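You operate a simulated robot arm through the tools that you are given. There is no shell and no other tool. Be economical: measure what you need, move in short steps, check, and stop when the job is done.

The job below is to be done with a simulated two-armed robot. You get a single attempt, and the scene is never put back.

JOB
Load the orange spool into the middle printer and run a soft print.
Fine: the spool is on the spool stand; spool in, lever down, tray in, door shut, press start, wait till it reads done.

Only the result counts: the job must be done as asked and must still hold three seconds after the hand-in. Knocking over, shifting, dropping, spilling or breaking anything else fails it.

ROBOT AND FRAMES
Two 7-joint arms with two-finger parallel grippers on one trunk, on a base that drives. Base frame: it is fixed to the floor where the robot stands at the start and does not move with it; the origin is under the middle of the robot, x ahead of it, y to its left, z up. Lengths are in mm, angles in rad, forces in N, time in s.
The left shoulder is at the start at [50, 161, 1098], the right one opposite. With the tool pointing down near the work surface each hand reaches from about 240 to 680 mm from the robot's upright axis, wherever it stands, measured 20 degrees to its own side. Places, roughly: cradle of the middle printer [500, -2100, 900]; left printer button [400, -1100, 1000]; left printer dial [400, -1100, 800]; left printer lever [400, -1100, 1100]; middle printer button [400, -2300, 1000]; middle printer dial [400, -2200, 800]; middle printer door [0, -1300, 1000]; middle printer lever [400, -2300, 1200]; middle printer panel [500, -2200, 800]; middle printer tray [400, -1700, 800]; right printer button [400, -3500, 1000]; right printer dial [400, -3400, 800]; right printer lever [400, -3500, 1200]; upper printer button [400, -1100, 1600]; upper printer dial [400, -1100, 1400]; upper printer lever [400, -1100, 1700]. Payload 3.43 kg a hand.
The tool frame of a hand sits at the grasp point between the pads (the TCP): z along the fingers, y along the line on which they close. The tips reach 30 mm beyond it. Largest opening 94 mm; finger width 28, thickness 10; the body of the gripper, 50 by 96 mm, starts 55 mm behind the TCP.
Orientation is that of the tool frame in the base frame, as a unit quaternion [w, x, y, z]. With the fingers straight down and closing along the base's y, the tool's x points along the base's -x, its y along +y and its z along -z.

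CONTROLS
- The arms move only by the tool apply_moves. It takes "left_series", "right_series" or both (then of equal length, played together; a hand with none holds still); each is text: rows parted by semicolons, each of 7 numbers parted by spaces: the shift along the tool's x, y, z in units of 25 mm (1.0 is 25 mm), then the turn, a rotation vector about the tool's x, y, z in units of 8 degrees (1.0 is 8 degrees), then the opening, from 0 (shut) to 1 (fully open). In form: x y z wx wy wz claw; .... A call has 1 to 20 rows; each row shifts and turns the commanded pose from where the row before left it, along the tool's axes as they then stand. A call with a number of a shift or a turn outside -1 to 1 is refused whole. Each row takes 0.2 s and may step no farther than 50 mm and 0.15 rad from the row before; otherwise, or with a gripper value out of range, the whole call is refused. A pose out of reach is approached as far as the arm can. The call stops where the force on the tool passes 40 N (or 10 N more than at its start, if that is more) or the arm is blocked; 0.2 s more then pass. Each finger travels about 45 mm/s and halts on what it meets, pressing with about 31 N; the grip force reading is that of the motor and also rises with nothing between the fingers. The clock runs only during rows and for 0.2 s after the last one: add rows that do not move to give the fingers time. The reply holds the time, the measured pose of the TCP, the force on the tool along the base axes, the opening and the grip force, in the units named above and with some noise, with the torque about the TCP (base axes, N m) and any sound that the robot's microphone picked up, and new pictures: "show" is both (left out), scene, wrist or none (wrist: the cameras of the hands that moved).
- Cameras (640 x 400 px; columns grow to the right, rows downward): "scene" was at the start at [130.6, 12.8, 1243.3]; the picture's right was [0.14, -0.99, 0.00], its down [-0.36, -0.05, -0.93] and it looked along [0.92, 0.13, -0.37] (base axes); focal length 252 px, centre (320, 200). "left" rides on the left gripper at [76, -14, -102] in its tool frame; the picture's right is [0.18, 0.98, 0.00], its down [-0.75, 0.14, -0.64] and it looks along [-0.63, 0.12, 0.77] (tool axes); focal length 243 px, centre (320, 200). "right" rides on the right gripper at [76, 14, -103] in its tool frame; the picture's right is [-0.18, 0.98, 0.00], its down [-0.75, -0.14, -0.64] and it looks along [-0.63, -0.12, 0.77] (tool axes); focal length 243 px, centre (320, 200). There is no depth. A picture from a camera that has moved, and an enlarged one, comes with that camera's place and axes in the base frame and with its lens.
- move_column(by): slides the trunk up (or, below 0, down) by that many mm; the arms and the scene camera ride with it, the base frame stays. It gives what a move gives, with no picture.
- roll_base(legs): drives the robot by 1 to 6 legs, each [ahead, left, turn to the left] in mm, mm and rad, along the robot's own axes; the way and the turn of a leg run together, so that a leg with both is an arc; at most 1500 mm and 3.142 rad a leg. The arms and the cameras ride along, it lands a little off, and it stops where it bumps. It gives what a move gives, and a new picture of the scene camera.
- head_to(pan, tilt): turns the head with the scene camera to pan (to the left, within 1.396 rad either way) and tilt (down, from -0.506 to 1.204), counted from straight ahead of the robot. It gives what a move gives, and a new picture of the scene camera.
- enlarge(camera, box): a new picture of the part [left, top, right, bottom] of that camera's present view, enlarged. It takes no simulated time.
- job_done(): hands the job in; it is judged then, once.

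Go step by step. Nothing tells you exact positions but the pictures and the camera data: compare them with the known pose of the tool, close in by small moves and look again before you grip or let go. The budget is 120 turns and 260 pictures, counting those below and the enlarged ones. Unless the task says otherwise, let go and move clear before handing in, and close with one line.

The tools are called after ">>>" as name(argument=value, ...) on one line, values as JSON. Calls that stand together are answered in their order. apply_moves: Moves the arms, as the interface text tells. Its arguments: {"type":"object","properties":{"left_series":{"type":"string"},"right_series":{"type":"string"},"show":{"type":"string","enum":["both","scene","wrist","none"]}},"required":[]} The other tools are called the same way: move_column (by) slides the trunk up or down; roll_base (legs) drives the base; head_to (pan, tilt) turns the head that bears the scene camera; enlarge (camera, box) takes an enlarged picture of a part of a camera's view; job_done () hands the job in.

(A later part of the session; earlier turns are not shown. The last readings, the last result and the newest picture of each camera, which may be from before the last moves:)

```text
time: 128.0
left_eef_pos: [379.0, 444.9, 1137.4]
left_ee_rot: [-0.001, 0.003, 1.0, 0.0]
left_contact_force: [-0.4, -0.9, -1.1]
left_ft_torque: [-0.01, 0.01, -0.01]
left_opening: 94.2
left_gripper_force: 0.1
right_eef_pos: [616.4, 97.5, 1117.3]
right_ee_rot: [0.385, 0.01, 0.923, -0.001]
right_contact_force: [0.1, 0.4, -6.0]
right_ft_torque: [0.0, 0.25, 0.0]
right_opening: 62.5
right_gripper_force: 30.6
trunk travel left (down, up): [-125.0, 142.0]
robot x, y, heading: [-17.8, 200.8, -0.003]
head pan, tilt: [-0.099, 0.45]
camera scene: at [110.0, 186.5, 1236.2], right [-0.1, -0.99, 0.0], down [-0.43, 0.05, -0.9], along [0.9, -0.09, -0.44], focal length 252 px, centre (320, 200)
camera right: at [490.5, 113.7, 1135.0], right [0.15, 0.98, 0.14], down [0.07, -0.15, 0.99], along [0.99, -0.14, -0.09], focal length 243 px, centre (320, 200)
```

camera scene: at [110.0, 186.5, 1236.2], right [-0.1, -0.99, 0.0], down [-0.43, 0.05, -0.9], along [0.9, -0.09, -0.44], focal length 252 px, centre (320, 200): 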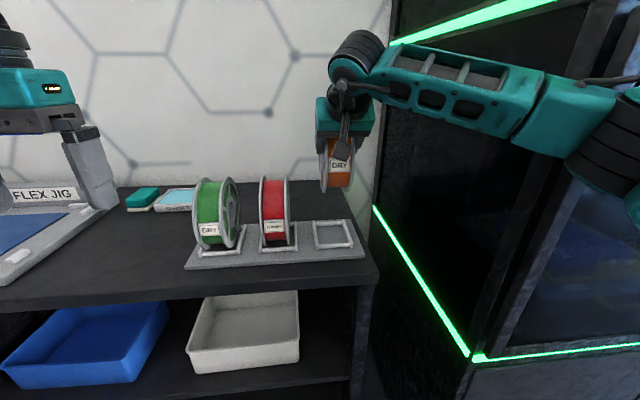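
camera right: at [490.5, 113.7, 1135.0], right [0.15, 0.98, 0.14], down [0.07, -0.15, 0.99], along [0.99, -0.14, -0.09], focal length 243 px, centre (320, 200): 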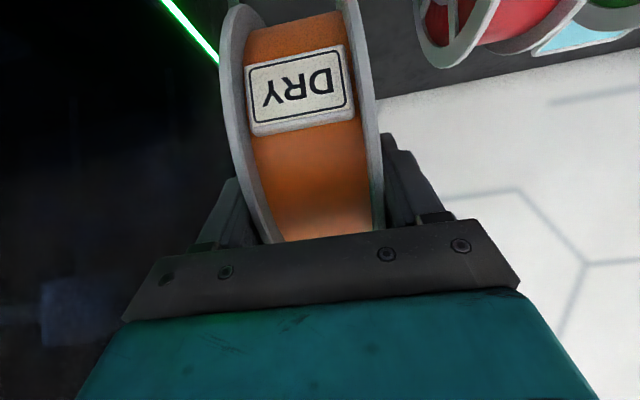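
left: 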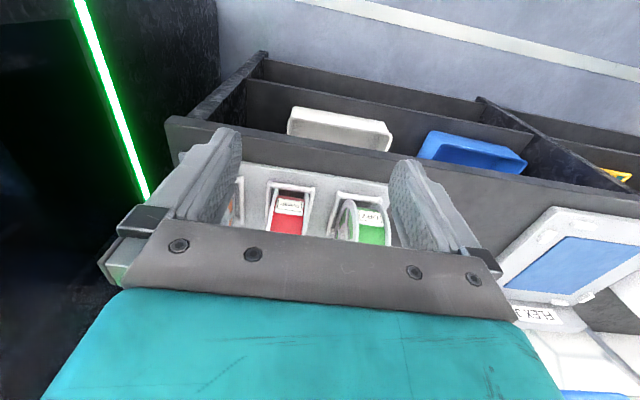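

Spool is held firmly. I measure the empty stand cradle to know the offset between hand and cradle when seated.

>>> enlarge(camera="scene", box=[290, 205, 370, 255])

```text
8.00 times, centred on (330, 230) of scene
camera zoom: at [110.0, 186.5, 1236.2], right [-0.1, -0.99, 0.0], down [-0.43, 0.05, -0.9], along [0.9, -0.09, -0.44], focal length 2018 px, centre (240, -40)
```

zoom: 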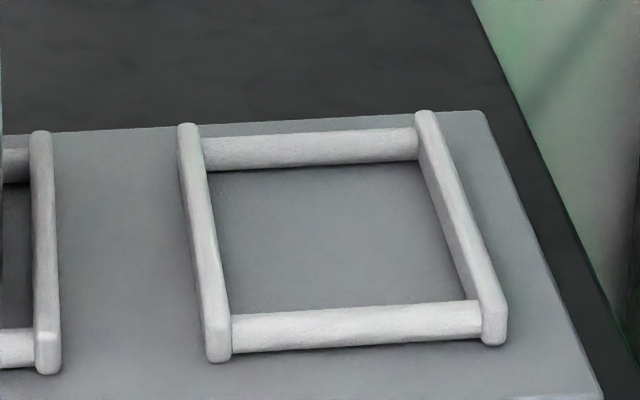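

Now pull the spool in toward the body and drive back the same way.

>>> apply_moves(right_series="0.7 0 -0.7 0 0 0 0.3; 0.7 0 -0.7 0 0 0 0.3; 0.7 0 -0.7 0 0 0 0.3; 0.7 0 -0.7 0 0 0 0.3; 0.7 0 -0.7 0 0 0 0.3; 0.7 0 -0.7 0 0 0 0.3; 0.7 0 -0.7 0 0 0 0.3; 0.7 0 -0.7 0 0 0 0.3; 0.7 0 -0.7 0 0 0 0.3; 0.7 0 -0.7 0 0 0 0.3; 0.7 0 -0.7 0 0 0 0.3; 0.7 0 -0.7 0 0 0 0.3", show="none")

>>> roll_base(legs=[[-825, 0, 0.004], [0, -1200, 0]])

```text
time: 130.6
left_eef_pos: [379.1, 444.7, 1138.7]
left_ee_rot: [0.0, 0.002, 1.0, -0.001]
left_contact_force: [-0.9, -0.2, -0.3]
left_ft_torque: [-0.01, 0.01, -0.02]
left_opening: 94.1
left_gripper_force: 0.0
right_eef_pos: [320.5, 100.8, 1118.3]
right_ee_rot: [0.385, 0.011, 0.923, -0.002]
right_contact_force: [0.4, 0.1, -5.5]
right_ft_torque: [0.02, 0.24, 0.01]
right_opening: 62.4
right_gripper_force: 31.0
trunk travel left (down, up): [-125.0, 142.0]
robot x, y, heading: [-22.4, 196.3, -0.007]
head pan, tilt: [-0.099, 0.45]
```

```text
time: 145.6
left_eef_pos: [-464.0, -757.0, 1138.4]
left_ee_rot: [0.001, -0.004, 1.0, 0.0]
left_contact_force: [-0.6, 0.5, 0.1]
left_ft_torque: [0.0, -0.02, -0.03]
left_opening: 93.8
left_gripper_force: 0.1
right_eef_pos: [-517.8, -1100.6, 1116.4]
right_ee_rot: [0.385, 0.005, 0.923, 0.001]
right_contact_force: [-0.4, 0.1, -6.5]
right_ft_torque: [0.02, 0.25, -0.03]
right_opening: 62.5
right_gripper_force: 31.4
trunk travel left (down, up): [-125.0, 142.0]
robot x, y, heading: [-860.3, -1007.4, 0.009]
head pan, tilt: [-0.099, 0.45]
camera scene: at [-730.5, -1018.7, 1236.3], right [-0.09, -1.0, 0.0], down [-0.43, 0.04, -0.9], along [0.9, -0.08, -0.44], focal length 252 px, centre (320, 200)
```

scene: 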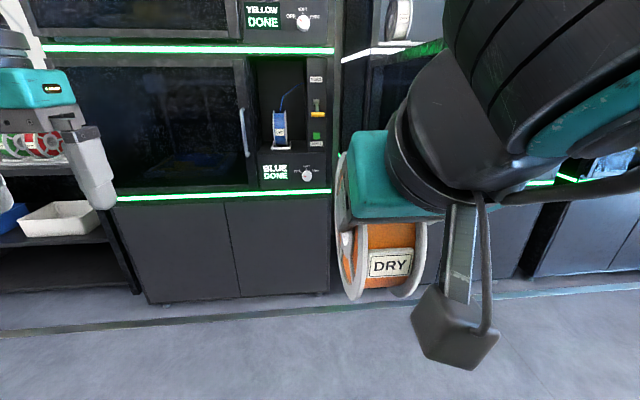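

>>> roll_base(legs=[[0, -1100, 0]])

>>> head_to(pan=0.3, tilt=0.4)

```text
time: 155.4
left_eef_pos: [-459.9, -1850.9, 1136.8]
left_ee_rot: [0.002, 0.002, 1.0, 0.0]
left_contact_force: [0.3, 0.8, 0.7]
left_ft_torque: [-0.01, 0.0, 0.01]
left_opening: 94.0
left_gripper_force: 0.0
right_eef_pos: [-519.1, -2193.0, 1117.1]
right_ee_rot: [0.385, 0.01, 0.923, -0.001]
right_contact_force: [0.0, -0.8, -5.6]
right_ft_torque: [0.02, 0.25, -0.03]
right_opening: 62.1
right_gripper_force: 31.5
trunk travel left (down, up): [-125.0, 142.0]
robot x, y, heading: [-857.3, -2101.3, -0.005]
head pan, tilt: [-0.099, 0.45]
camera scene: at [-729.5, -2108.4, 1236.3], right [-0.1, -0.99, 0.0], down [-0.43, 0.05, -0.9], along [0.9, -0.09, -0.44], focal length 252 px, centre (320, 200)
```

scene: 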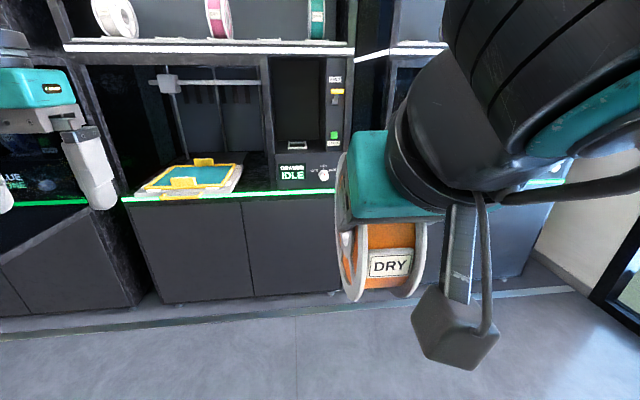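

```text
time: 156.3
left_eef_pos: [-460.6, -1849.4, 1137.0]
left_ee_rot: [0.0, 0.003, 1.0, 0.001]
left_contact_force: [0.1, 0.2, -0.2]
left_ft_torque: [0.03, 0.03, -0.02]
left_opening: 94.0
left_gripper_force: 0.0
right_eef_pos: [-518.0, -2192.0, 1117.7]
right_ee_rot: [0.385, 0.009, 0.923, 0.0]
right_contact_force: [0.0, 1.1, -6.5]
right_ft_torque: [0.01, 0.24, 0.01]
right_opening: 62.3
right_gripper_force: 31.5
trunk travel left (down, up): [-125.0, 142.0]
robot x, y, heading: [-858.9, -2097.1, -0.008]
head pan, tilt: [0.3, 0.4]
camera scene: at [-732.2, -2071.9, 1241.0], right [0.29, -0.96, 0.0], down [-0.37, -0.11, -0.92], along [0.88, 0.27, -0.39], focal length 252 px, centre (320, 200)
```

scene: 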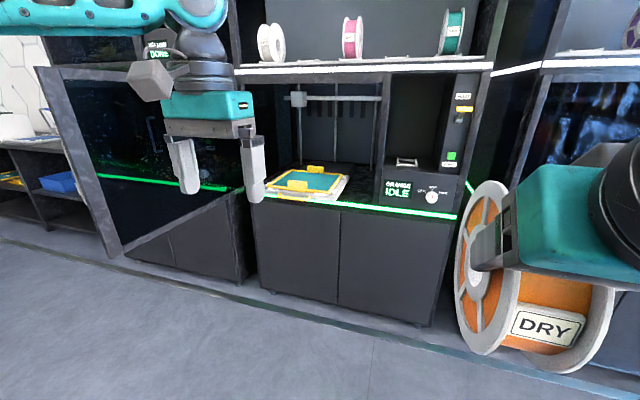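

>>> enlarge(camera="scene", box=[375, 130, 455, 180])

>>> roll_base(legs=[[500, 60, 0.008]])

>>> enlarge(camera="scene", box=[380, 120, 540, 220])

```text
8.00 times, centred on (415, 155) of scene
camera zoom: at [-732.2, -2071.9, 1241.0], right [0.29, -0.96, 0.0], down [-0.37, -0.11, -0.92], along [0.88, 0.27, -0.39], focal length 2018 px, centre (-440, 560)
```

zoom: 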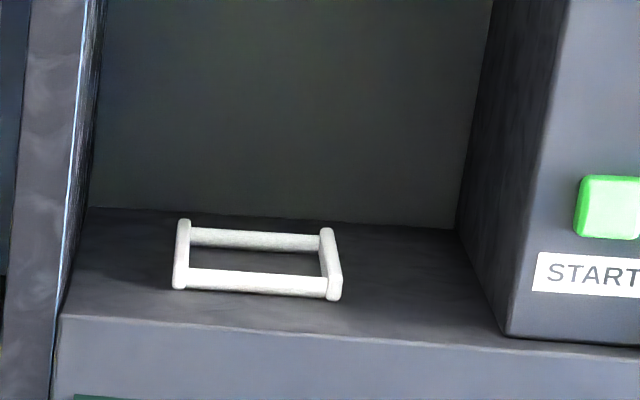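

```text
time: 159.2
left_eef_pos: [39.8, -1787.7, 1138.4]
left_ee_rot: [0.001, -0.001, 1.0, 0.0]
left_contact_force: [1.1, -0.7, -0.2]
left_ft_torque: [-0.02, 0.0, -0.01]
left_opening: 94.2
left_gripper_force: 0.0
right_eef_pos: [-14.9, -2131.9, 1116.8]
right_ee_rot: [0.384, 0.007, 0.923, 0.001]
right_contact_force: [0.2, 0.0, -6.6]
right_ft_torque: [0.04, 0.25, 0.02]
right_opening: 62.1
right_gripper_force: 31.1
trunk travel left (down, up): [-125.0, 142.0]
robot x, y, heading: [-360.4, -2045.1, 0.005]
head pan, tilt: [0.3, 0.4]
camera scene: at [-230.2, -2012.5, 1240.9], right [0.3, -0.95, 0.0], down [-0.37, -0.12, -0.92], along [0.88, 0.27, -0.39], focal length 252 px, centre (320, 200)
```

scene: 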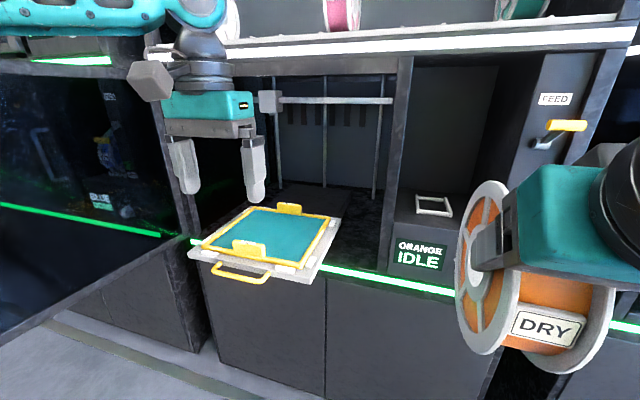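

```text
4.00 times, centred on (460, 170) of scene
camera zoom: at [-230.2, -2012.5, 1240.9], right [0.3, -0.95, 0.0], down [-0.37, -0.12, -0.92], along [0.88, 0.27, -0.39], focal length 1009 px, centre (-240, 320)
```

zoom: 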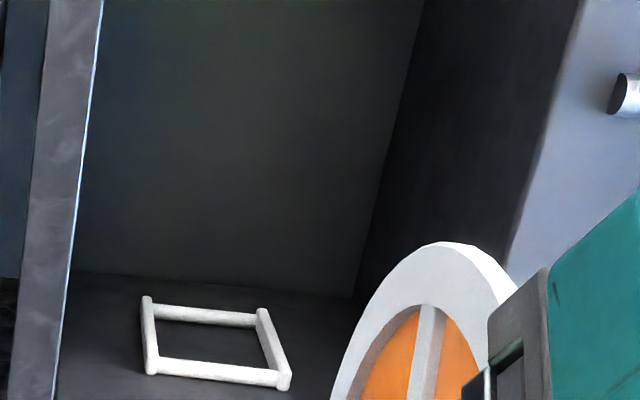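

Cradle centre triangulates to ≈(518, -2126, 938), same size as the stand's; the seated hand offset from the stand gives a target TCP of about (467, -2126, 1055). I drive closer, then extend with the spool high.

>>> roll_base(legs=[[140, 0, 0]])

>>> apply_moves(right_series="-0.7 0 0.7 0 0 0 0.3; -0.7 0 0.7 0 0 0 0.3; -0.7 0 0.7 0 0 0 0.3; -0.7 0 0.7 0 0 0 0.3; -0.7 0 0.7 0 0 0 0.3; -0.7 0 0.7 0 0 0 0.3; -0.7 0 0.7 0 0 0 0.3", show="both")

```text
time: 160.6
left_eef_pos: [181.7, -1788.7, 1138.5]
left_ee_rot: [0.001, 0.0, 1.0, 0.001]
left_contact_force: [0.1, 0.2, 0.3]
left_ft_torque: [0.0, 0.02, 0.03]
left_opening: 94.1
left_gripper_force: 0.1
right_eef_pos: [127.0, -2133.1, 1115.6]
right_ee_rot: [0.384, 0.007, 0.923, 0.001]
right_contact_force: [-0.2, 0.6, -5.7]
right_ft_torque: [0.0, 0.25, 0.0]
right_opening: 62.2
right_gripper_force: 30.6
trunk travel left (down, up): [-125.0, 142.0]
robot x, y, heading: [-214.2, -2044.0, 0.003]
head pan, tilt: [0.3, 0.4]
camera scene: at [-88.1, -2012.4, 1240.9], right [0.3, -0.95, 0.0], down [-0.37, -0.12, -0.92], along [0.88, 0.27, -0.39], focal length 252 px, centre (320, 200)
```

scene: 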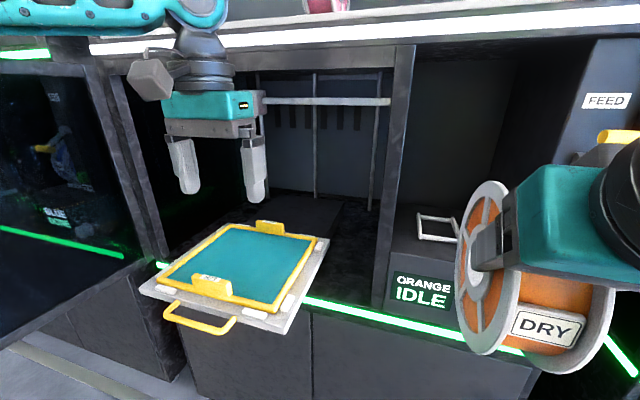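

```text
time: 162.2
left_eef_pos: [182.5, -1789.9, 1138.1]
left_ee_rot: [0.0, -0.001, 1.0, -0.001]
left_contact_force: [-0.4, -0.5, -0.4]
left_ft_torque: [0.0, -0.01, -0.01]
left_opening: 94.0
left_gripper_force: 0.0
right_eef_pos: [300.4, -2133.8, 1117.9]
right_ee_rot: [0.384, 0.007, 0.923, 0.0]
right_contact_force: [-0.1, 0.7, -4.9]
right_ft_torque: [-0.03, 0.23, 0.02]
right_opening: 62.1
right_gripper_force: 31.0
trunk travel left (down, up): [-125.0, 142.0]
robot x, y, heading: [-215.5, -2042.1, 0.001]
head pan, tilt: [0.3, 0.4]
camera scene: at [-88.4, -2012.4, 1240.9], right [0.3, -0.95, 0.0], down [-0.37, -0.12, -0.92], along [0.88, 0.27, -0.39], focal length 252 px, centre (320, 200)
camera right: at [173.6, -2117.8, 1135.4], right [0.14, 0.98, 0.14], down [0.07, -0.15, 0.99], along [0.99, -0.13, -0.09], focal length 243 px, centre (320, 200)
```

scene: 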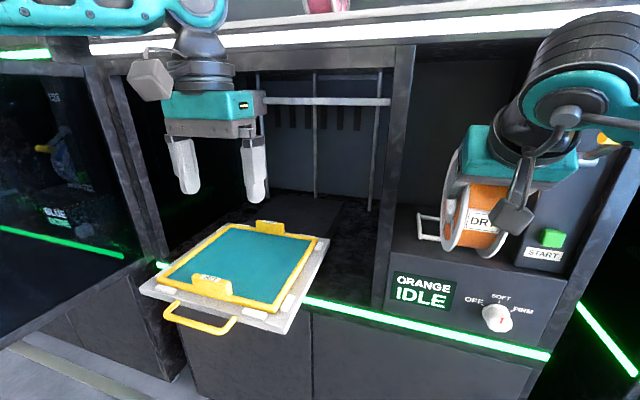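
right: 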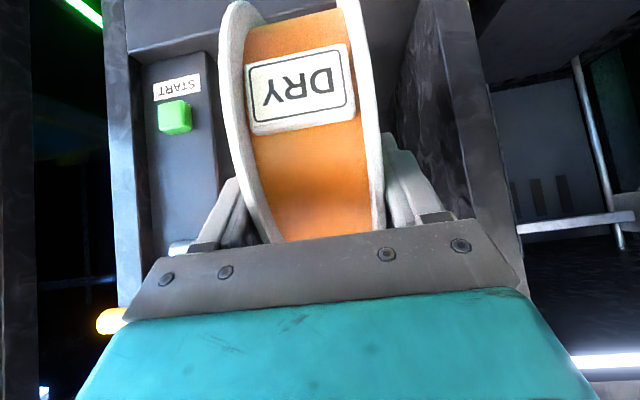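

The wrist passes close to the FEED lever; I check the forearm's clearance before going deeper.

>>> head_to(pan=-0.45, tilt=0.2)

```text
time: 163.3
left_eef_pos: [181.7, -1788.4, 1138.4]
left_ee_rot: [0.001, 0.0, 1.0, 0.001]
left_contact_force: [-0.2, -0.5, 1.0]
left_ft_torque: [-0.02, 0.04, 0.02]
left_opening: 94.1
left_gripper_force: 0.0
right_eef_pos: [298.4, -2134.4, 1119.2]
right_ee_rot: [0.384, 0.007, 0.923, 0.0]
right_contact_force: [0.1, 0.3, -6.3]
right_ft_torque: [-0.03, 0.27, 0.04]
right_opening: 62.5
right_gripper_force: 31.0
trunk travel left (down, up): [-125.0, 142.0]
robot x, y, heading: [-213.7, -2040.2, 0.001]
head pan, tilt: [-0.45, 0.201]
camera scene: at [-93.1, -2080.3, 1259.5], right [-0.43, -0.9, 0.0], down [-0.18, 0.09, -0.98], along [0.88, -0.42, -0.2], focal length 252 px, centre (320, 200)
```

scene: 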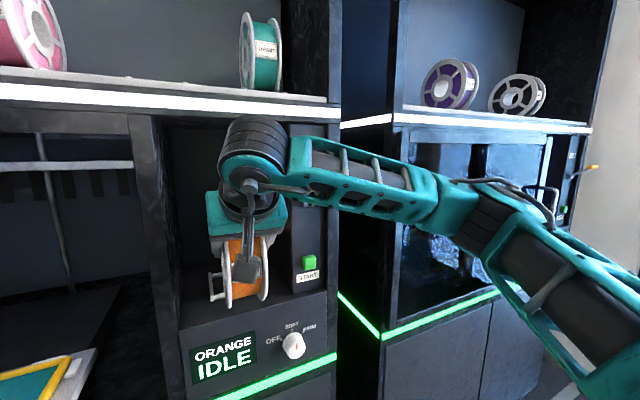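

The forearm runs right behind the lever. Turning the robot to the right and standing further left makes the forearm come in from behind; I retract first, then reposition.

>>> apply_moves(right_series="0.7 0 -0.7 0 0 0 0.3; 0.7 0 -0.7 0 0 0 0.3; 0.7 0 -0.7 0 0 0 0.3; 0.7 0 -0.7 0 0 0 0.3; 0.7 0 -0.7 0 0 0 0.3; 0.7 0 -0.7 0 0 0 0.3", left_series="1 0 0 0 0 0 1; 1 0 0 0 0 0 1; 1 0 0 0 0 0 1; 0 0 0 0 0 0 1; 0 0 0 0 0 0 1; 0 0 0 0 0 0 1", show="none")

>>> roll_base(legs=[[0, 0, -0.35], [-21, 255, 0]])

>>> apply_moves(right_series="0 0 0 -0.6 0 -0.6 0.3; 0 0 0 -0.6 0 -0.6 0.3; 0 0 0 -0.57 0 -0.57 0.3; 0 0 0 0 0 0 0.3", show="scene")

```text
time: 164.7
left_eef_pos: [105.2, -1788.9, 1139.1]
left_ee_rot: [0.001, 0.0, 1.0, 0.0]
left_contact_force: [0.1, 0.0, 0.5]
left_ft_torque: [0.0, -0.02, 0.02]
left_opening: 94.1
left_gripper_force: 0.0
right_eef_pos: [151.5, -2131.6, 1117.5]
right_ee_rot: [0.385, 0.007, 0.923, 0.001]
right_contact_force: [0.1, -0.1, -6.4]
right_ft_torque: [0.0, 0.25, 0.01]
right_opening: 62.1
right_gripper_force: 31.3
trunk travel left (down, up): [-125.0, 142.0]
robot x, y, heading: [-214.7, -2040.6, 0.004]
head pan, tilt: [-0.45, 0.201]
```

```text
time: 168.6
left_eef_pos: [241.3, -1671.4, 1138.7]
left_ee_rot: [0.0, 0.177, 0.984, 0.0]
left_contact_force: [0.4, -0.4, -0.4]
left_ft_torque: [0.02, 0.03, -0.04]
left_opening: 94.1
left_gripper_force: 0.0
right_eef_pos: [164.9, -2008.1, 1116.9]
right_ee_rot: [0.378, 0.171, 0.907, -0.069]
right_contact_force: [0.1, -0.2, -6.8]
right_ft_torque: [0.11, 0.25, 0.03]
right_opening: 62.4
right_gripper_force: 31.3
trunk travel left (down, up): [-125.0, 142.0]
robot x, y, heading: [-148.1, -1790.0, -0.359]
head pan, tilt: [-0.45, 0.201]
camera scene: at [-46.7, -1875.6, 1259.5], right [-0.72, -0.69, 0.0], down [-0.14, 0.14, -0.98], along [0.68, -0.71, -0.2], focal length 252 px, centre (320, 200)
```

scene: 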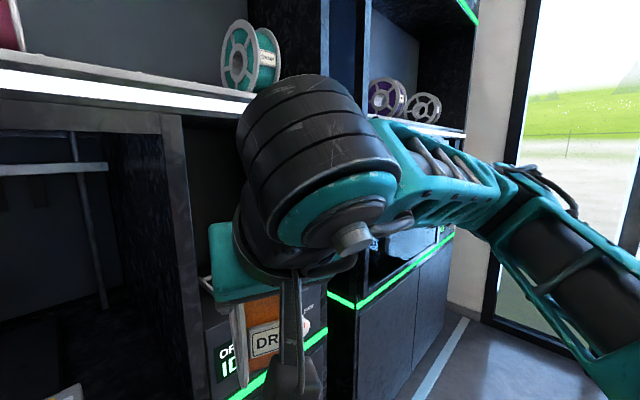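

```text
time: 169.6
left_eef_pos: [241.5, -1671.4, 1138.2]
left_ee_rot: [0.001, 0.177, 0.984, 0.0]
left_contact_force: [0.5, 0.4, -0.6]
left_ft_torque: [-0.04, 0.03, 0.03]
left_opening: 94.0
left_gripper_force: 0.1
right_eef_pos: [165.1, -2008.0, 1116.7]
right_ee_rot: [0.385, 0.008, 0.923, -0.001]
right_contact_force: [-0.4, -0.9, -6.0]
right_ft_torque: [0.01, 0.24, -0.01]
right_opening: 62.2
right_gripper_force: 31.1
trunk travel left (down, up): [-125.0, 142.0]
robot x, y, heading: [-144.5, -1796.0, -0.356]
head pan, tilt: [-0.45, 0.201]
camera scene: at [-46.7, -1875.7, 1259.5], right [-0.72, -0.69, 0.0], down [-0.14, 0.14, -0.98], along [0.68, -0.71, -0.2], focal length 252 px, centre (320, 200)
```

scene: 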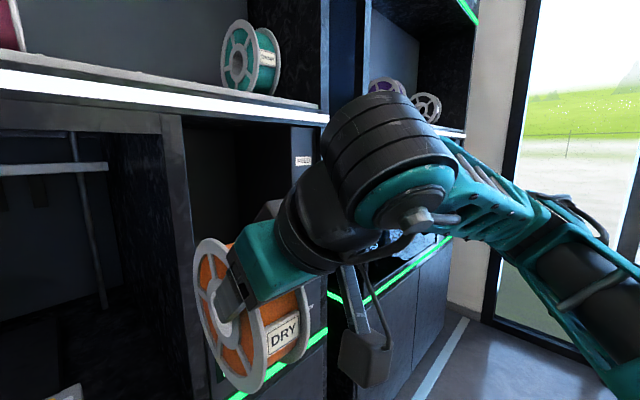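

Orientation restored. Now move right in line with the cradle, then forward to the mouth of the alcove.

>>> apply_moves(right_series="0 -0.944 0 0 0 0 0.3; 0 -0.944 0 0 0 0 0.3; 0 -0.944 0 0 0 0 0.3; 0 -0.944 0 0 0 0 0.3; 0 -0.944 0 0 0 0 0.3; -0.7 0 0.7 0 0 0 0.3; -0.7 0 0.7 0 0 0 0.3; -0.7 0 0.7 0 0 0 0.3; -0.7 0 0.7 0 0 0 0.3; -0.7 0 0.7 0 0 0 0.3; 0 0 0 0 0 0 0.3", show="both")

```text
time: 172.0
left_eef_pos: [241.5, -1672.3, 1138.7]
left_ee_rot: [0.001, 0.177, 0.984, 0.0]
left_contact_force: [-0.5, -0.8, 0.4]
left_ft_torque: [-0.02, 0.01, 0.01]
left_opening: 94.1
left_gripper_force: 0.1
right_eef_pos: [286.9, -2129.2, 1119.0]
right_ee_rot: [0.386, 0.009, 0.923, -0.002]
right_contact_force: [-0.8, 0.0, -5.3]
right_ft_torque: [0.0, 0.26, -0.02]
right_opening: 62.2
right_gripper_force: 31.2
trunk travel left (down, up): [-125.0, 142.0]
robot x, y, heading: [-144.0, -1793.4, -0.357]
head pan, tilt: [-0.45, 0.201]
camera scene: at [-46.7, -1875.9, 1259.5], right [-0.72, -0.69, 0.0], down [-0.14, 0.14, -0.98], along [0.68, -0.71, -0.2], focal length 252 px, centre (320, 200)
camera right: at [159.8, -2112.8, 1136.8], right [0.15, 0.98, 0.13], down [0.07, -0.15, 0.99], along [0.99, -0.14, -0.09], focal length 243 px, centre (320, 200)
```

scene: 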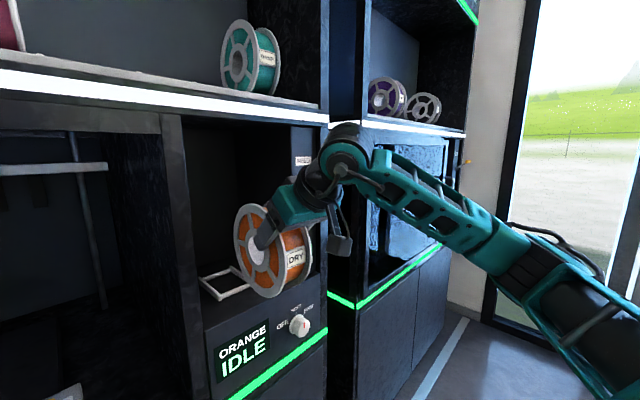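
right: 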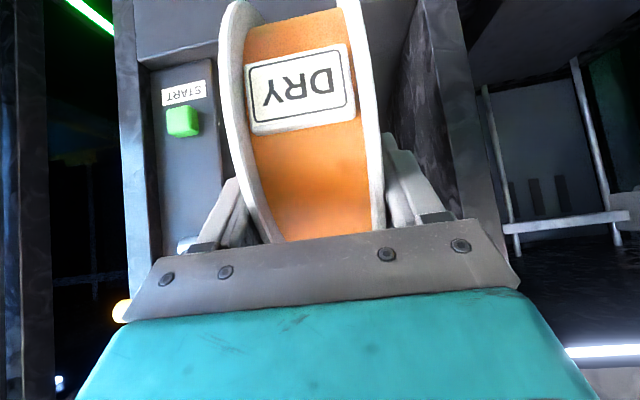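

Clear view now. Forward in steps with a slight descent.

>>> apply_moves(right_series="-0.544 0.03 0.855 0 0 0 0.3; -0.544 0.03 0.855 0 0 0 0.3; -0.544 0.03 0.855 0 0 0 0.3; -0.544 0.03 0.855 0 0 0 0.3; 0 0 0 0 0 0 0.3", show="scene")

>>> apply_moves(right_series="-0.7 0 0.7 0 0 0 0.3; -0.7 0 0.7 0 0 0 0.3; -0.7 0 0.7 0 0 0 0.3; 0 0 0 0 0 0 0.3", show="both")

```text
time: 173.2
left_eef_pos: [241.8, -1672.5, 1137.9]
left_ee_rot: [0.001, 0.177, 0.984, -0.001]
left_contact_force: [-0.3, -0.4, 0.6]
left_ft_torque: [-0.01, 0.01, 0.01]
left_opening: 94.1
left_gripper_force: 0.0
right_eef_pos: [384.7, -2128.3, 1096.3]
right_ee_rot: [0.386, 0.009, 0.923, -0.002]
right_contact_force: [-0.6, -0.2, -5.1]
right_ft_torque: [-0.01, 0.28, -0.01]
right_opening: 62.5
right_gripper_force: 30.7
trunk travel left (down, up): [-125.0, 142.0]
robot x, y, heading: [-148.2, -1795.6, -0.357]
head pan, tilt: [-0.45, 0.201]
camera scene: at [-46.6, -1875.9, 1259.5], right [-0.72, -0.69, 0.0], down [-0.14, 0.14, -0.98], along [0.68, -0.71, -0.2], focal length 252 px, centre (320, 200)
```

scene: 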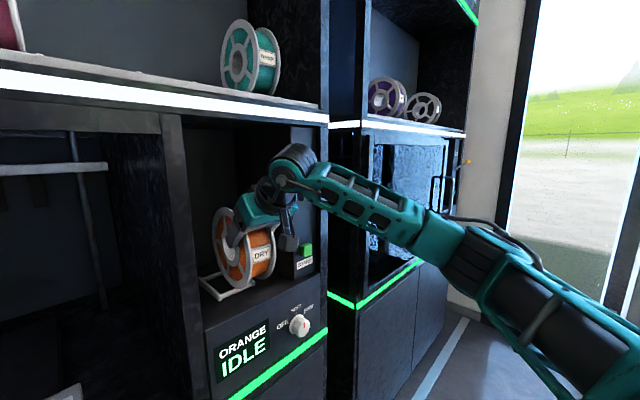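

```text
time: 174.2
left_eef_pos: [242.8, -1672.3, 1137.5]
left_ee_rot: [0.001, 0.177, 0.984, -0.001]
left_contact_force: [0.6, -0.6, 0.8]
left_ft_torque: [0.01, 0.02, -0.01]
left_opening: 94.0
left_gripper_force: 0.0
right_eef_pos: [459.5, -2128.5, 1097.2]
right_ee_rot: [0.385, 0.01, 0.923, -0.003]
right_contact_force: [-1.1, -0.4, -6.8]
right_ft_torque: [-0.01, 0.28, 0.02]
right_opening: 62.7
right_gripper_force: 30.9
trunk travel left (down, up): [-125.0, 142.0]
robot x, y, heading: [-147.5, -1791.2, -0.355]
head pan, tilt: [-0.45, 0.201]
camera scene: at [-46.6, -1876.0, 1259.5], right [-0.72, -0.69, 0.0], down [-0.14, 0.14, -0.98], along [0.68, -0.71, -0.2], focal length 252 px, centre (320, 200)
camera right: at [333.4, -2111.7, 1113.5], right [0.15, 0.98, 0.13], down [0.07, -0.15, 0.99], along [0.99, -0.14, -0.09], focal length 243 px, centre (320, 200)
```

scene: 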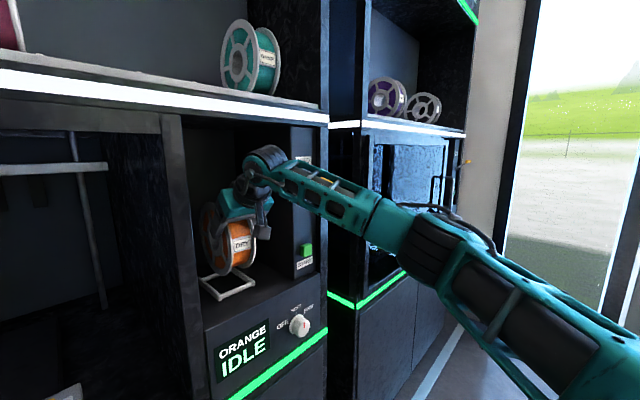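
right: 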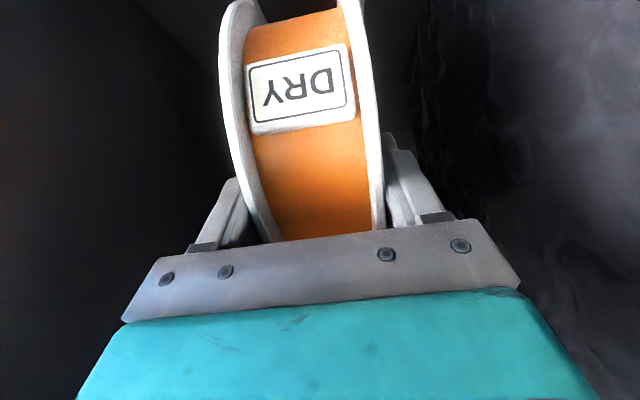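

>>> enlarge(camera="scene", box=[180, 130, 340, 310])

```text
2.22 times, centred on (260, 220) of scene
camera zoom: at [-46.6, -1876.0, 1259.5], right [-0.72, -0.69, 0.0], down [-0.14, 0.14, -0.98], along [0.68, -0.71, -0.2], focal length 560 px, centre (453, 156)
```

zoom: 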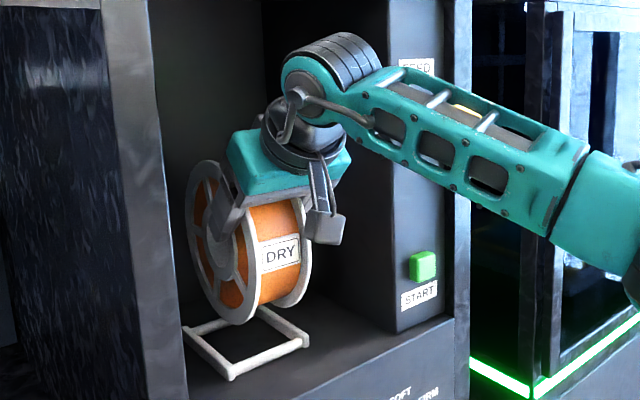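

Label position in the view matches the expected hand offset, so I only need +4 mm in x. Now lower gently toward the cradle.

>>> apply_moves(right_series="-0.11 0.04 0.11 0 0 0 0.3; 0.226 0 0.226 0 0 0 0.3; 0.226 0 0.226 0 0 0 0.3; 0.226 0 0.226 0 0 0 0.3; 0.17 0 0.17 0 0 0 0.3; 0 0 0 0 0 0 0.3", show="both")

>>> enlarge(camera="scene", box=[180, 130, 340, 310])

```text
time: 175.6
left_eef_pos: [241.9, -1671.9, 1139.1]
left_ee_rot: [0.001, 0.177, 0.984, 0.0]
left_contact_force: [-0.8, -0.2, 0.1]
left_ft_torque: [0.0, 0.03, -0.01]
left_opening: 94.2
left_gripper_force: 0.0
right_eef_pos: [463.6, -2127.0, 1065.3]
right_ee_rot: [0.384, 0.009, 0.923, -0.002]
right_contact_force: [-0.6, 0.5, -6.1]
right_ft_torque: [0.0, 0.26, 0.06]
right_opening: 62.3
right_gripper_force: 30.9
trunk travel left (down, up): [-125.0, 142.0]
robot x, y, heading: [-148.8, -1792.4, -0.357]
head pan, tilt: [-0.45, 0.201]
camera scene: at [-46.5, -1875.8, 1259.5], right [-0.72, -0.69, 0.0], down [-0.14, 0.14, -0.98], along [0.68, -0.71, -0.2], focal length 252 px, centre (320, 200)
camera right: at [337.8, -2111.4, 1083.1], right [0.15, 0.98, 0.13], down [0.07, -0.15, 0.99], along [0.99, -0.14, -0.09], focal length 243 px, centre (320, 200)
```

scene: 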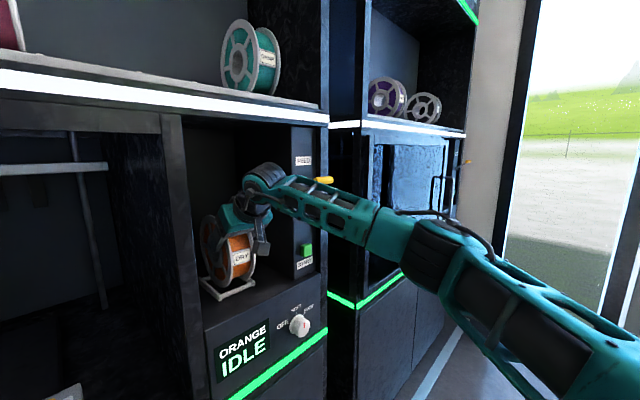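
right: 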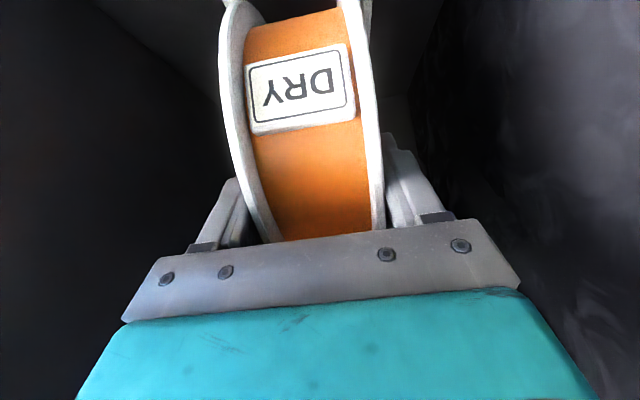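

```text
2.22 times, centred on (260, 220) of scene
camera zoom: at [-46.5, -1875.8, 1259.5], right [-0.72, -0.69, 0.0], down [-0.14, 0.14, -0.98], along [0.68, -0.71, -0.2], focal length 560 px, centre (453, 156)
```

zoom: 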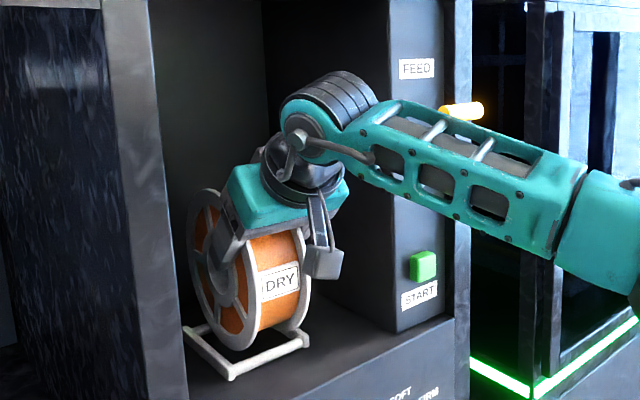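

Well aligned between the rails. Continue down in small steps until contact.

>>> apply_moves(right_series="0.1 0 0.1 0 0 0 0.3; 0.1 0 0.1 0 0 0 0.3; 0.1 0 0.1 0 0 0 0.3; 0 0 0 0 0 0 0.3", show="wrist")

```text
time: 176.6
left_eef_pos: [242.0, -1672.1, 1138.6]
left_ee_rot: [0.001, 0.177, 0.984, 0.0]
left_contact_force: [0.6, -0.6, -1.0]
left_ft_torque: [0.0, 0.02, -0.01]
left_opening: 94.2
left_gripper_force: 0.1
right_eef_pos: [463.6, -2127.7, 1054.6]
right_ee_rot: [0.385, 0.01, 0.923, -0.002]
right_contact_force: [0.2, -0.2, -6.4]
right_ft_torque: [0.01, 0.25, 0.02]
right_opening: 62.4
right_gripper_force: 31.4
trunk travel left (down, up): [-125.0, 142.0]
robot x, y, heading: [-146.9, -1796.7, -0.35]
head pan, tilt: [-0.45, 0.201]
camera right: at [337.9, -2111.0, 1073.1], right [0.15, 0.98, 0.13], down [0.07, -0.15, 0.99], along [0.99, -0.14, -0.09], focal length 243 px, centre (320, 200)
```

right: 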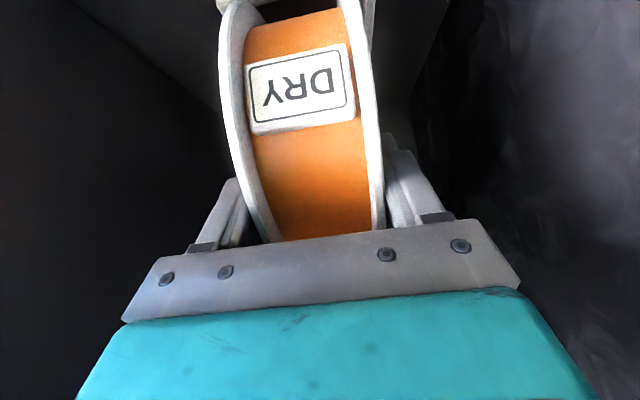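

>>> apply_moves(right_series="0.07 0 0.07 0 0 0 0.3; 0.07 0 0.07 0 0 0 0.3; 0.07 0 0.07 0 0 0 0.3; 0.07 0 0.07 0 0 0 0.3; 0 0 0 0 0 0 0.3", show="both")

>>> enlarge(camera="scene", box=[190, 190, 270, 310])

```text
time: 177.8
left_eef_pos: [240.2, -1669.9, 1139.3]
left_ee_rot: [0.001, 0.177, 0.984, 0.0]
left_contact_force: [0.2, -0.2, 0.0]
left_ft_torque: [-0.02, -0.01, -0.03]
left_opening: 94.0
left_gripper_force: 0.0
right_eef_pos: [462.1, -2125.9, 1054.4]
right_ee_rot: [0.391, 0.009, 0.92, -0.002]
right_contact_force: [5.3, -1.4, 22.7]
right_ft_torque: [-0.72, -0.39, 0.11]
right_opening: 62.8
right_gripper_force: 30.8
trunk travel left (down, up): [-125.0, 142.0]
robot x, y, heading: [-147.2, -1792.0, -0.357]
head pan, tilt: [-0.45, 0.201]
camera scene: at [-48.8, -1874.4, 1260.1], right [-0.72, -0.69, 0.0], down [-0.14, 0.14, -0.98], along [0.68, -0.71, -0.2], focal length 252 px, centre (320, 200)
camera right: at [336.7, -2109.5, 1068.3], right [0.15, 0.98, 0.14], down [0.06, -0.14, 0.99], along [0.99, -0.14, -0.08], focal length 243 px, centre (320, 200)
```

scene: 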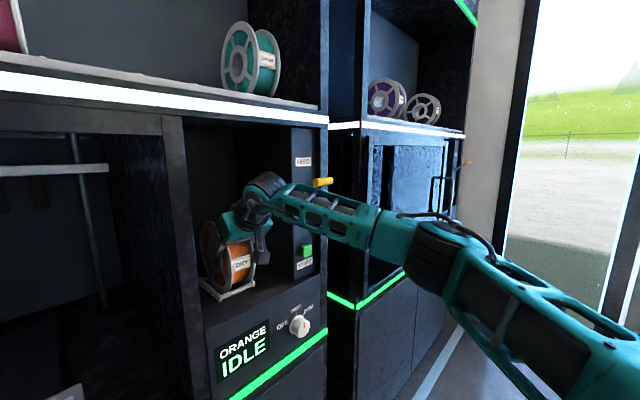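
right: 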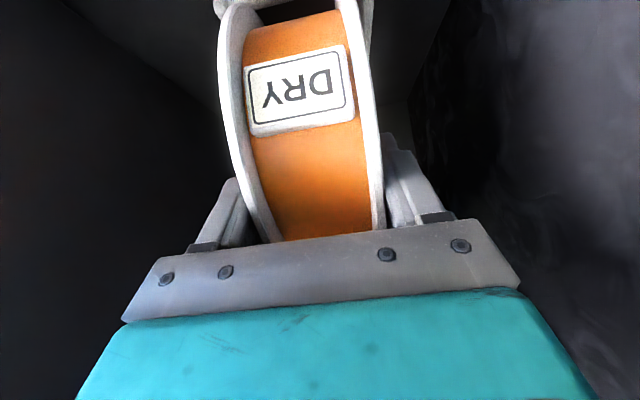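

```text
3.33 times, centred on (230, 250) of scene
camera zoom: at [-48.8, -1874.4, 1260.1], right [-0.72, -0.69, 0.0], down [-0.14, 0.14, -0.98], along [0.68, -0.71, -0.2], focal length 841 px, centre (620, 33)
```

zoom: 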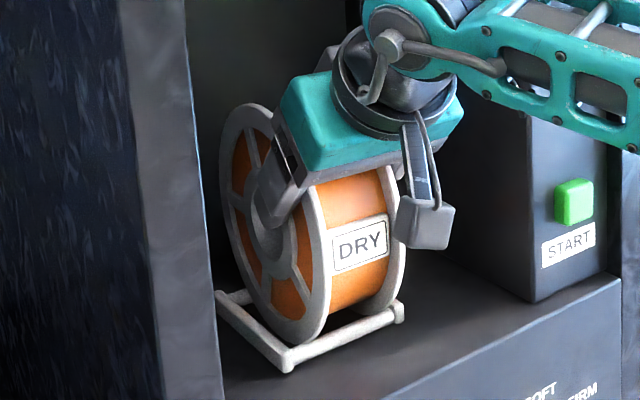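

Contact at the expected height. I relax the push, then check before opening.

>>> apply_moves(right_series="-0.08 0 -0.08 0 0 0 0.3; -0.08 0 -0.08 0 0 0 0.3; 0 0 0 0 0 0 0.3", show="wrist")

```text
time: 178.6
left_eef_pos: [239.9, -1671.0, 1138.5]
left_ee_rot: [0.002, 0.176, 0.984, 0.0]
left_contact_force: [0.5, 0.3, -0.5]
left_ft_torque: [0.02, 0.05, -0.02]
left_opening: 94.1
left_gripper_force: 0.1
right_eef_pos: [462.1, -2126.8, 1051.9]
right_ee_rot: [0.386, 0.009, 0.922, -0.002]
right_contact_force: [6.0, 0.2, 13.0]
right_ft_torque: [-0.24, -0.58, 0.1]
right_opening: 62.2
right_gripper_force: 31.1
trunk travel left (down, up): [-125.0, 142.0]
robot x, y, heading: [-148.4, -1792.0, -0.352]
head pan, tilt: [-0.45, 0.201]
camera right: at [337.2, -2109.6, 1069.5], right [0.15, 0.98, 0.13], down [0.07, -0.15, 0.99], along [0.99, -0.14, -0.09], focal length 243 px, centre (320, 200)
```

right: 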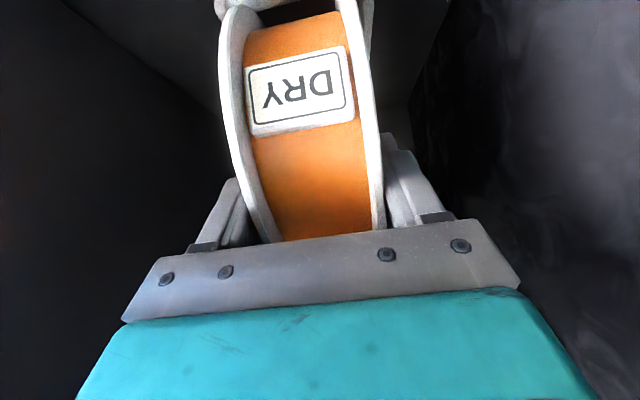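

Slight forward push suggests the front bar carries more; I nudge +3 mm in x and lift 1 mm.

>>> apply_moves(right_series="-0.11 0 0.06 0 0 0 0.3; 0 0 0 0 0 0 0.3", show="none")

```text
time: 179.2
left_eef_pos: [240.9, -1670.6, 1139.4]
left_ee_rot: [0.002, 0.177, 0.984, 0.0]
left_contact_force: [-0.9, -0.9, -0.4]
left_ft_torque: [0.02, 0.0, -0.03]
left_opening: 93.8
left_gripper_force: 0.1
right_eef_pos: [464.6, -2127.4, 1050.8]
right_ee_rot: [0.385, 0.011, 0.923, -0.003]
right_contact_force: [-4.7, 0.0, 7.3]
right_ft_torque: [0.44, 0.31, 0.12]
right_opening: 62.3
right_gripper_force: 30.6
trunk travel left (down, up): [-125.0, 142.0]
robot x, y, heading: [-147.9, -1795.3, -0.357]
head pan, tilt: [-0.45, 0.201]
```

Now it bears on the back bar too – the spool sits between the two bars. Open the fingers.

>>> apply_moves(right_series="0 0 0 0 0 0 0.7; 0 0 0 0 0 0 0.8; 0 0 0 0 0 0 0.9; 0 0 0 0 0 0 1; 0 0 0 0 0 0 1; 0 0 0 0 0 0 1", show="both")

>>> enlarge(camera="scene", box=[190, 190, 270, 310])

```text
time: 180.6
left_eef_pos: [242.5, -1671.3, 1139.3]
left_ee_rot: [0.001, 0.179, 0.984, -0.001]
left_contact_force: [0.1, -0.3, 0.3]
left_ft_torque: [0.01, 0.0, 0.04]
left_opening: 94.0
left_gripper_force: 0.0
right_eef_pos: [466.9, -2127.5, 1053.2]
right_ee_rot: [0.385, 0.009, 0.923, -0.002]
right_contact_force: [-0.2, 0.3, 1.1]
right_ft_torque: [-0.01, -0.03, -0.04]
right_opening: 93.8
right_gripper_force: 0.0
trunk travel left (down, up): [-125.0, 142.0]
robot x, y, heading: [-145.4, -1793.3, -0.362]
head pan, tilt: [-0.45, 0.201]
camera scene: at [-47.1, -1875.5, 1259.6], right [-0.72, -0.69, 0.0], down [-0.14, 0.14, -0.98], along [0.68, -0.71, -0.2], focal length 252 px, centre (320, 200)
camera right: at [340.5, -2110.9, 1069.7], right [0.15, 0.98, 0.13], down [0.07, -0.15, 0.99], along [0.99, -0.14, -0.09], focal length 243 px, centre (320, 200)
```

scene: 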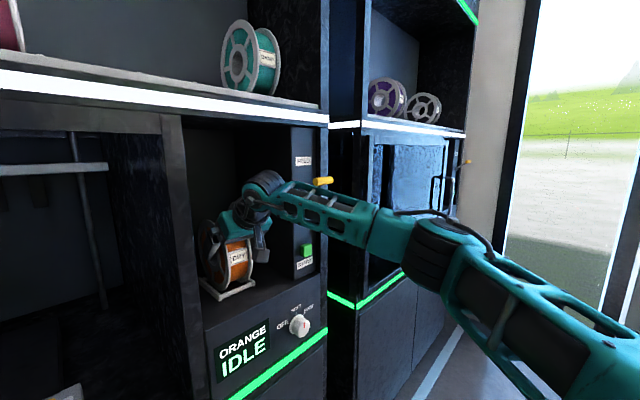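
right: 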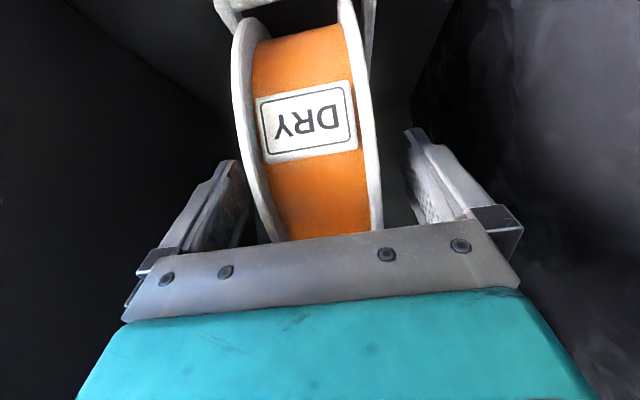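

```text
3.33 times, centred on (230, 250) of scene
camera zoom: at [-47.1, -1875.5, 1259.6], right [-0.72, -0.69, 0.0], down [-0.14, 0.14, -0.98], along [0.68, -0.71, -0.2], focal length 841 px, centre (620, 33)
```

zoom: 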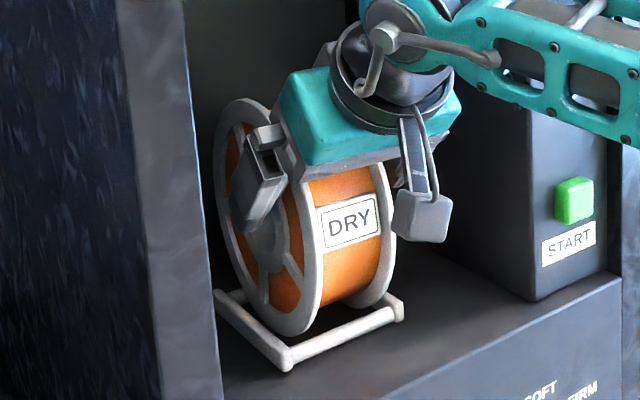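

Released and resting. Back out along the approach line.

>>> apply_moves(right_series="0 0 -0.5 0 0 0 1; 0 0 -0.8 0 0 0 1; 0 0 -1 0 0 0 1; 0 0 -1 0 0 0 1; 0.5 0 -0.8 0 0 0 1; 0.7 0 -0.7 0 0 0 1; 0.7 0 -0.7 0 0 0 1; 0.7 0 -0.7 0 0 0 1; 0.7 0 -0.7 0 0 0 1; 0 0 0 0 0 0 1", show="both")

>>> enlarge(camera="scene", box=[180, 130, 340, 310])

```text
time: 182.8
left_eef_pos: [241.7, -1672.3, 1138.1]
left_ee_rot: [0.001, 0.177, 0.984, 0.0]
left_contact_force: [0.1, -0.7, 0.8]
left_ft_torque: [-0.05, 0.0, 0.0]
left_opening: 94.2
left_gripper_force: 0.0
right_eef_pos: [287.0, -2126.2, 1116.9]
right_ee_rot: [0.385, 0.01, 0.923, -0.003]
right_contact_force: [-0.4, -0.5, 0.0]
right_ft_torque: [-0.01, -0.03, -0.05]
right_opening: 93.9
right_gripper_force: 0.1
trunk travel left (down, up): [-125.0, 142.0]
robot x, y, heading: [-145.3, -1795.8, -0.356]
head pan, tilt: [-0.45, 0.201]
camera scene: at [-47.0, -1875.5, 1259.6], right [-0.72, -0.69, 0.0], down [-0.14, 0.14, -0.98], along [0.68, -0.71, -0.2], focal length 252 px, centre (320, 200)
camera right: at [160.3, -2109.3, 1133.4], right [0.15, 0.98, 0.13], down [0.07, -0.15, 0.99], along [0.99, -0.14, -0.09], focal length 243 px, centre (320, 200)
```

scene: 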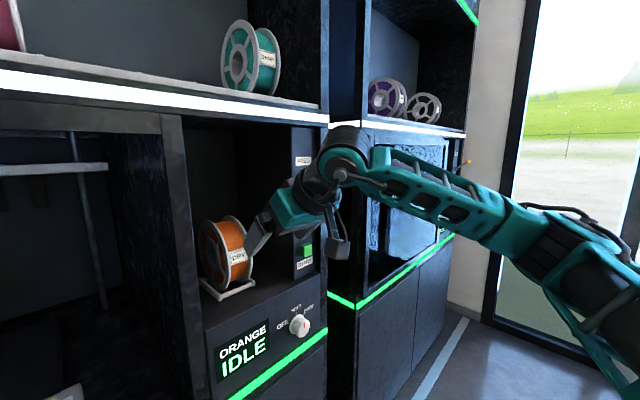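
right: 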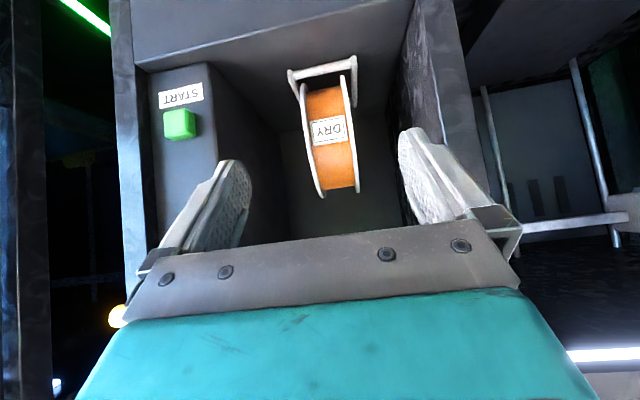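

```text
2.22 times, centred on (260, 220) of scene
camera zoom: at [-47.0, -1875.5, 1259.6], right [-0.72, -0.69, 0.0], down [-0.14, 0.14, -0.98], along [0.68, -0.71, -0.2], focal length 560 px, centre (453, 156)
```

zoom: 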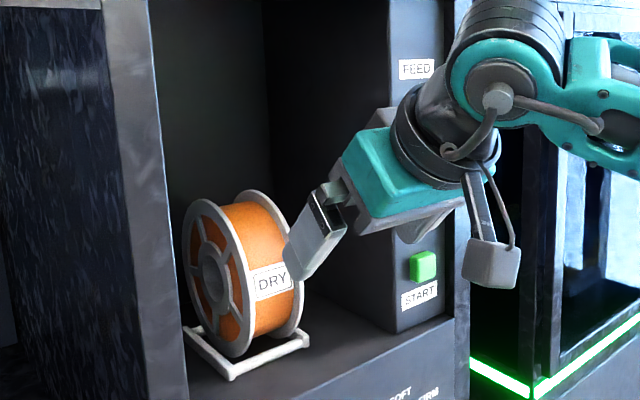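

Spool is seated properly. Next the FEED lever: I level the hand and roll it a quarter so the fingers straddle the handle vertically.

>>> apply_moves(right_series="0.7 0 -0.7 0 0 0 1; 0.7 0 -0.7 0 0 0 1; 0.7 0 -0.7 0 0 0 1; 0 0 0 0 -1 0 1; 0 0 0 0 -1 0 1; 0 0 0 0 -1 0 1; 0 0 0 0 -1 0 1; 0 0 0 0 -1 0 1; 0 0 0 0 -0.6 0 1", show="none")

>>> apply_moves(right_series="0 0 0 0 0 1 1; 0 0 0 0 0 1 1; 0 0 0 0 0 1 1; 0 0 0 0 0 1 1; 0 0 0 0 0 1 1; 0 0 0 0 0 1 1; 0 0 0 0 0 1 1; 0 0 0 0 0 1 1; 0 0 0 0 0 1 1; 0 0 0 0 0 1 1; 0 0 0 0 0 1 1; 0 0 0 0 0 0.25 1; 0 0 0 0 0 0 1", show="both")

```text
time: 184.8
left_eef_pos: [242.3, -1672.2, 1138.8]
left_ee_rot: [0.002, 0.176, 0.984, 0.0]
left_contact_force: [0.5, -0.2, 0.0]
left_ft_torque: [0.0, 0.03, 0.01]
left_opening: 94.0
left_gripper_force: 0.2
right_eef_pos: [212.8, -2123.8, 1114.7]
right_ee_rot: [0.709, 0.007, 0.706, -0.005]
right_contact_force: [-0.3, -0.4, -0.3]
right_ft_torque: [0.01, 0.02, 0.0]
right_opening: 94.2
right_gripper_force: 0.0
trunk travel left (down, up): [-125.0, 142.0]
robot x, y, heading: [-149.4, -1793.2, -0.359]
head pan, tilt: [-0.45, 0.201]
```

```text
time: 187.6
left_eef_pos: [241.9, -1672.3, 1138.1]
left_ee_rot: [0.0, 0.177, 0.984, 0.0]
left_contact_force: [-0.5, 0.2, -0.5]
left_ft_torque: [-0.02, 0.02, -0.02]
left_opening: 94.0
left_gripper_force: 0.0
right_eef_pos: [212.3, -2123.8, 1113.3]
right_ee_rot: [0.504, 0.506, 0.494, 0.496]
right_contact_force: [0.4, -1.3, -0.1]
right_ft_torque: [0.0, -0.01, 0.02]
right_opening: 94.0
right_gripper_force: 0.0
trunk travel left (down, up): [-125.0, 142.0]
robot x, y, heading: [-146.0, -1795.0, -0.359]
head pan, tilt: [-0.45, 0.201]
camera scene: at [-47.1, -1875.5, 1259.6], right [-0.72, -0.69, 0.0], down [-0.14, 0.14, -0.98], along [0.68, -0.71, -0.2], focal length 252 px, centre (320, 200)
camera right: at [111.4, -2045.0, 1127.7], right [-0.01, -0.19, 0.98], down [-0.66, -0.74, -0.15], along [0.75, -0.65, -0.12], focal length 243 px, centre (320, 200)
```

scene: 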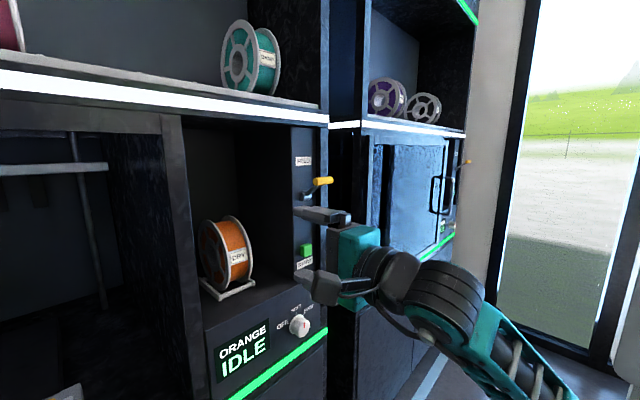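
right: 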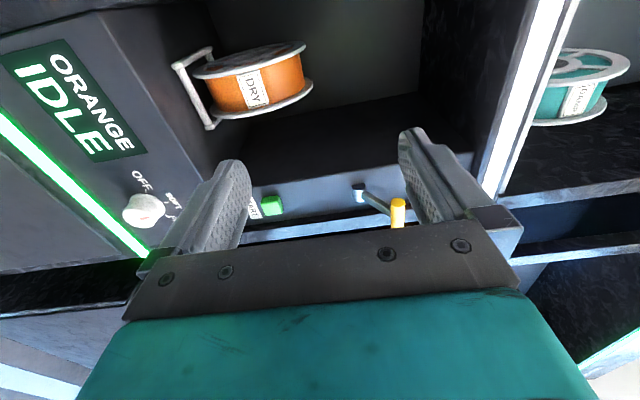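

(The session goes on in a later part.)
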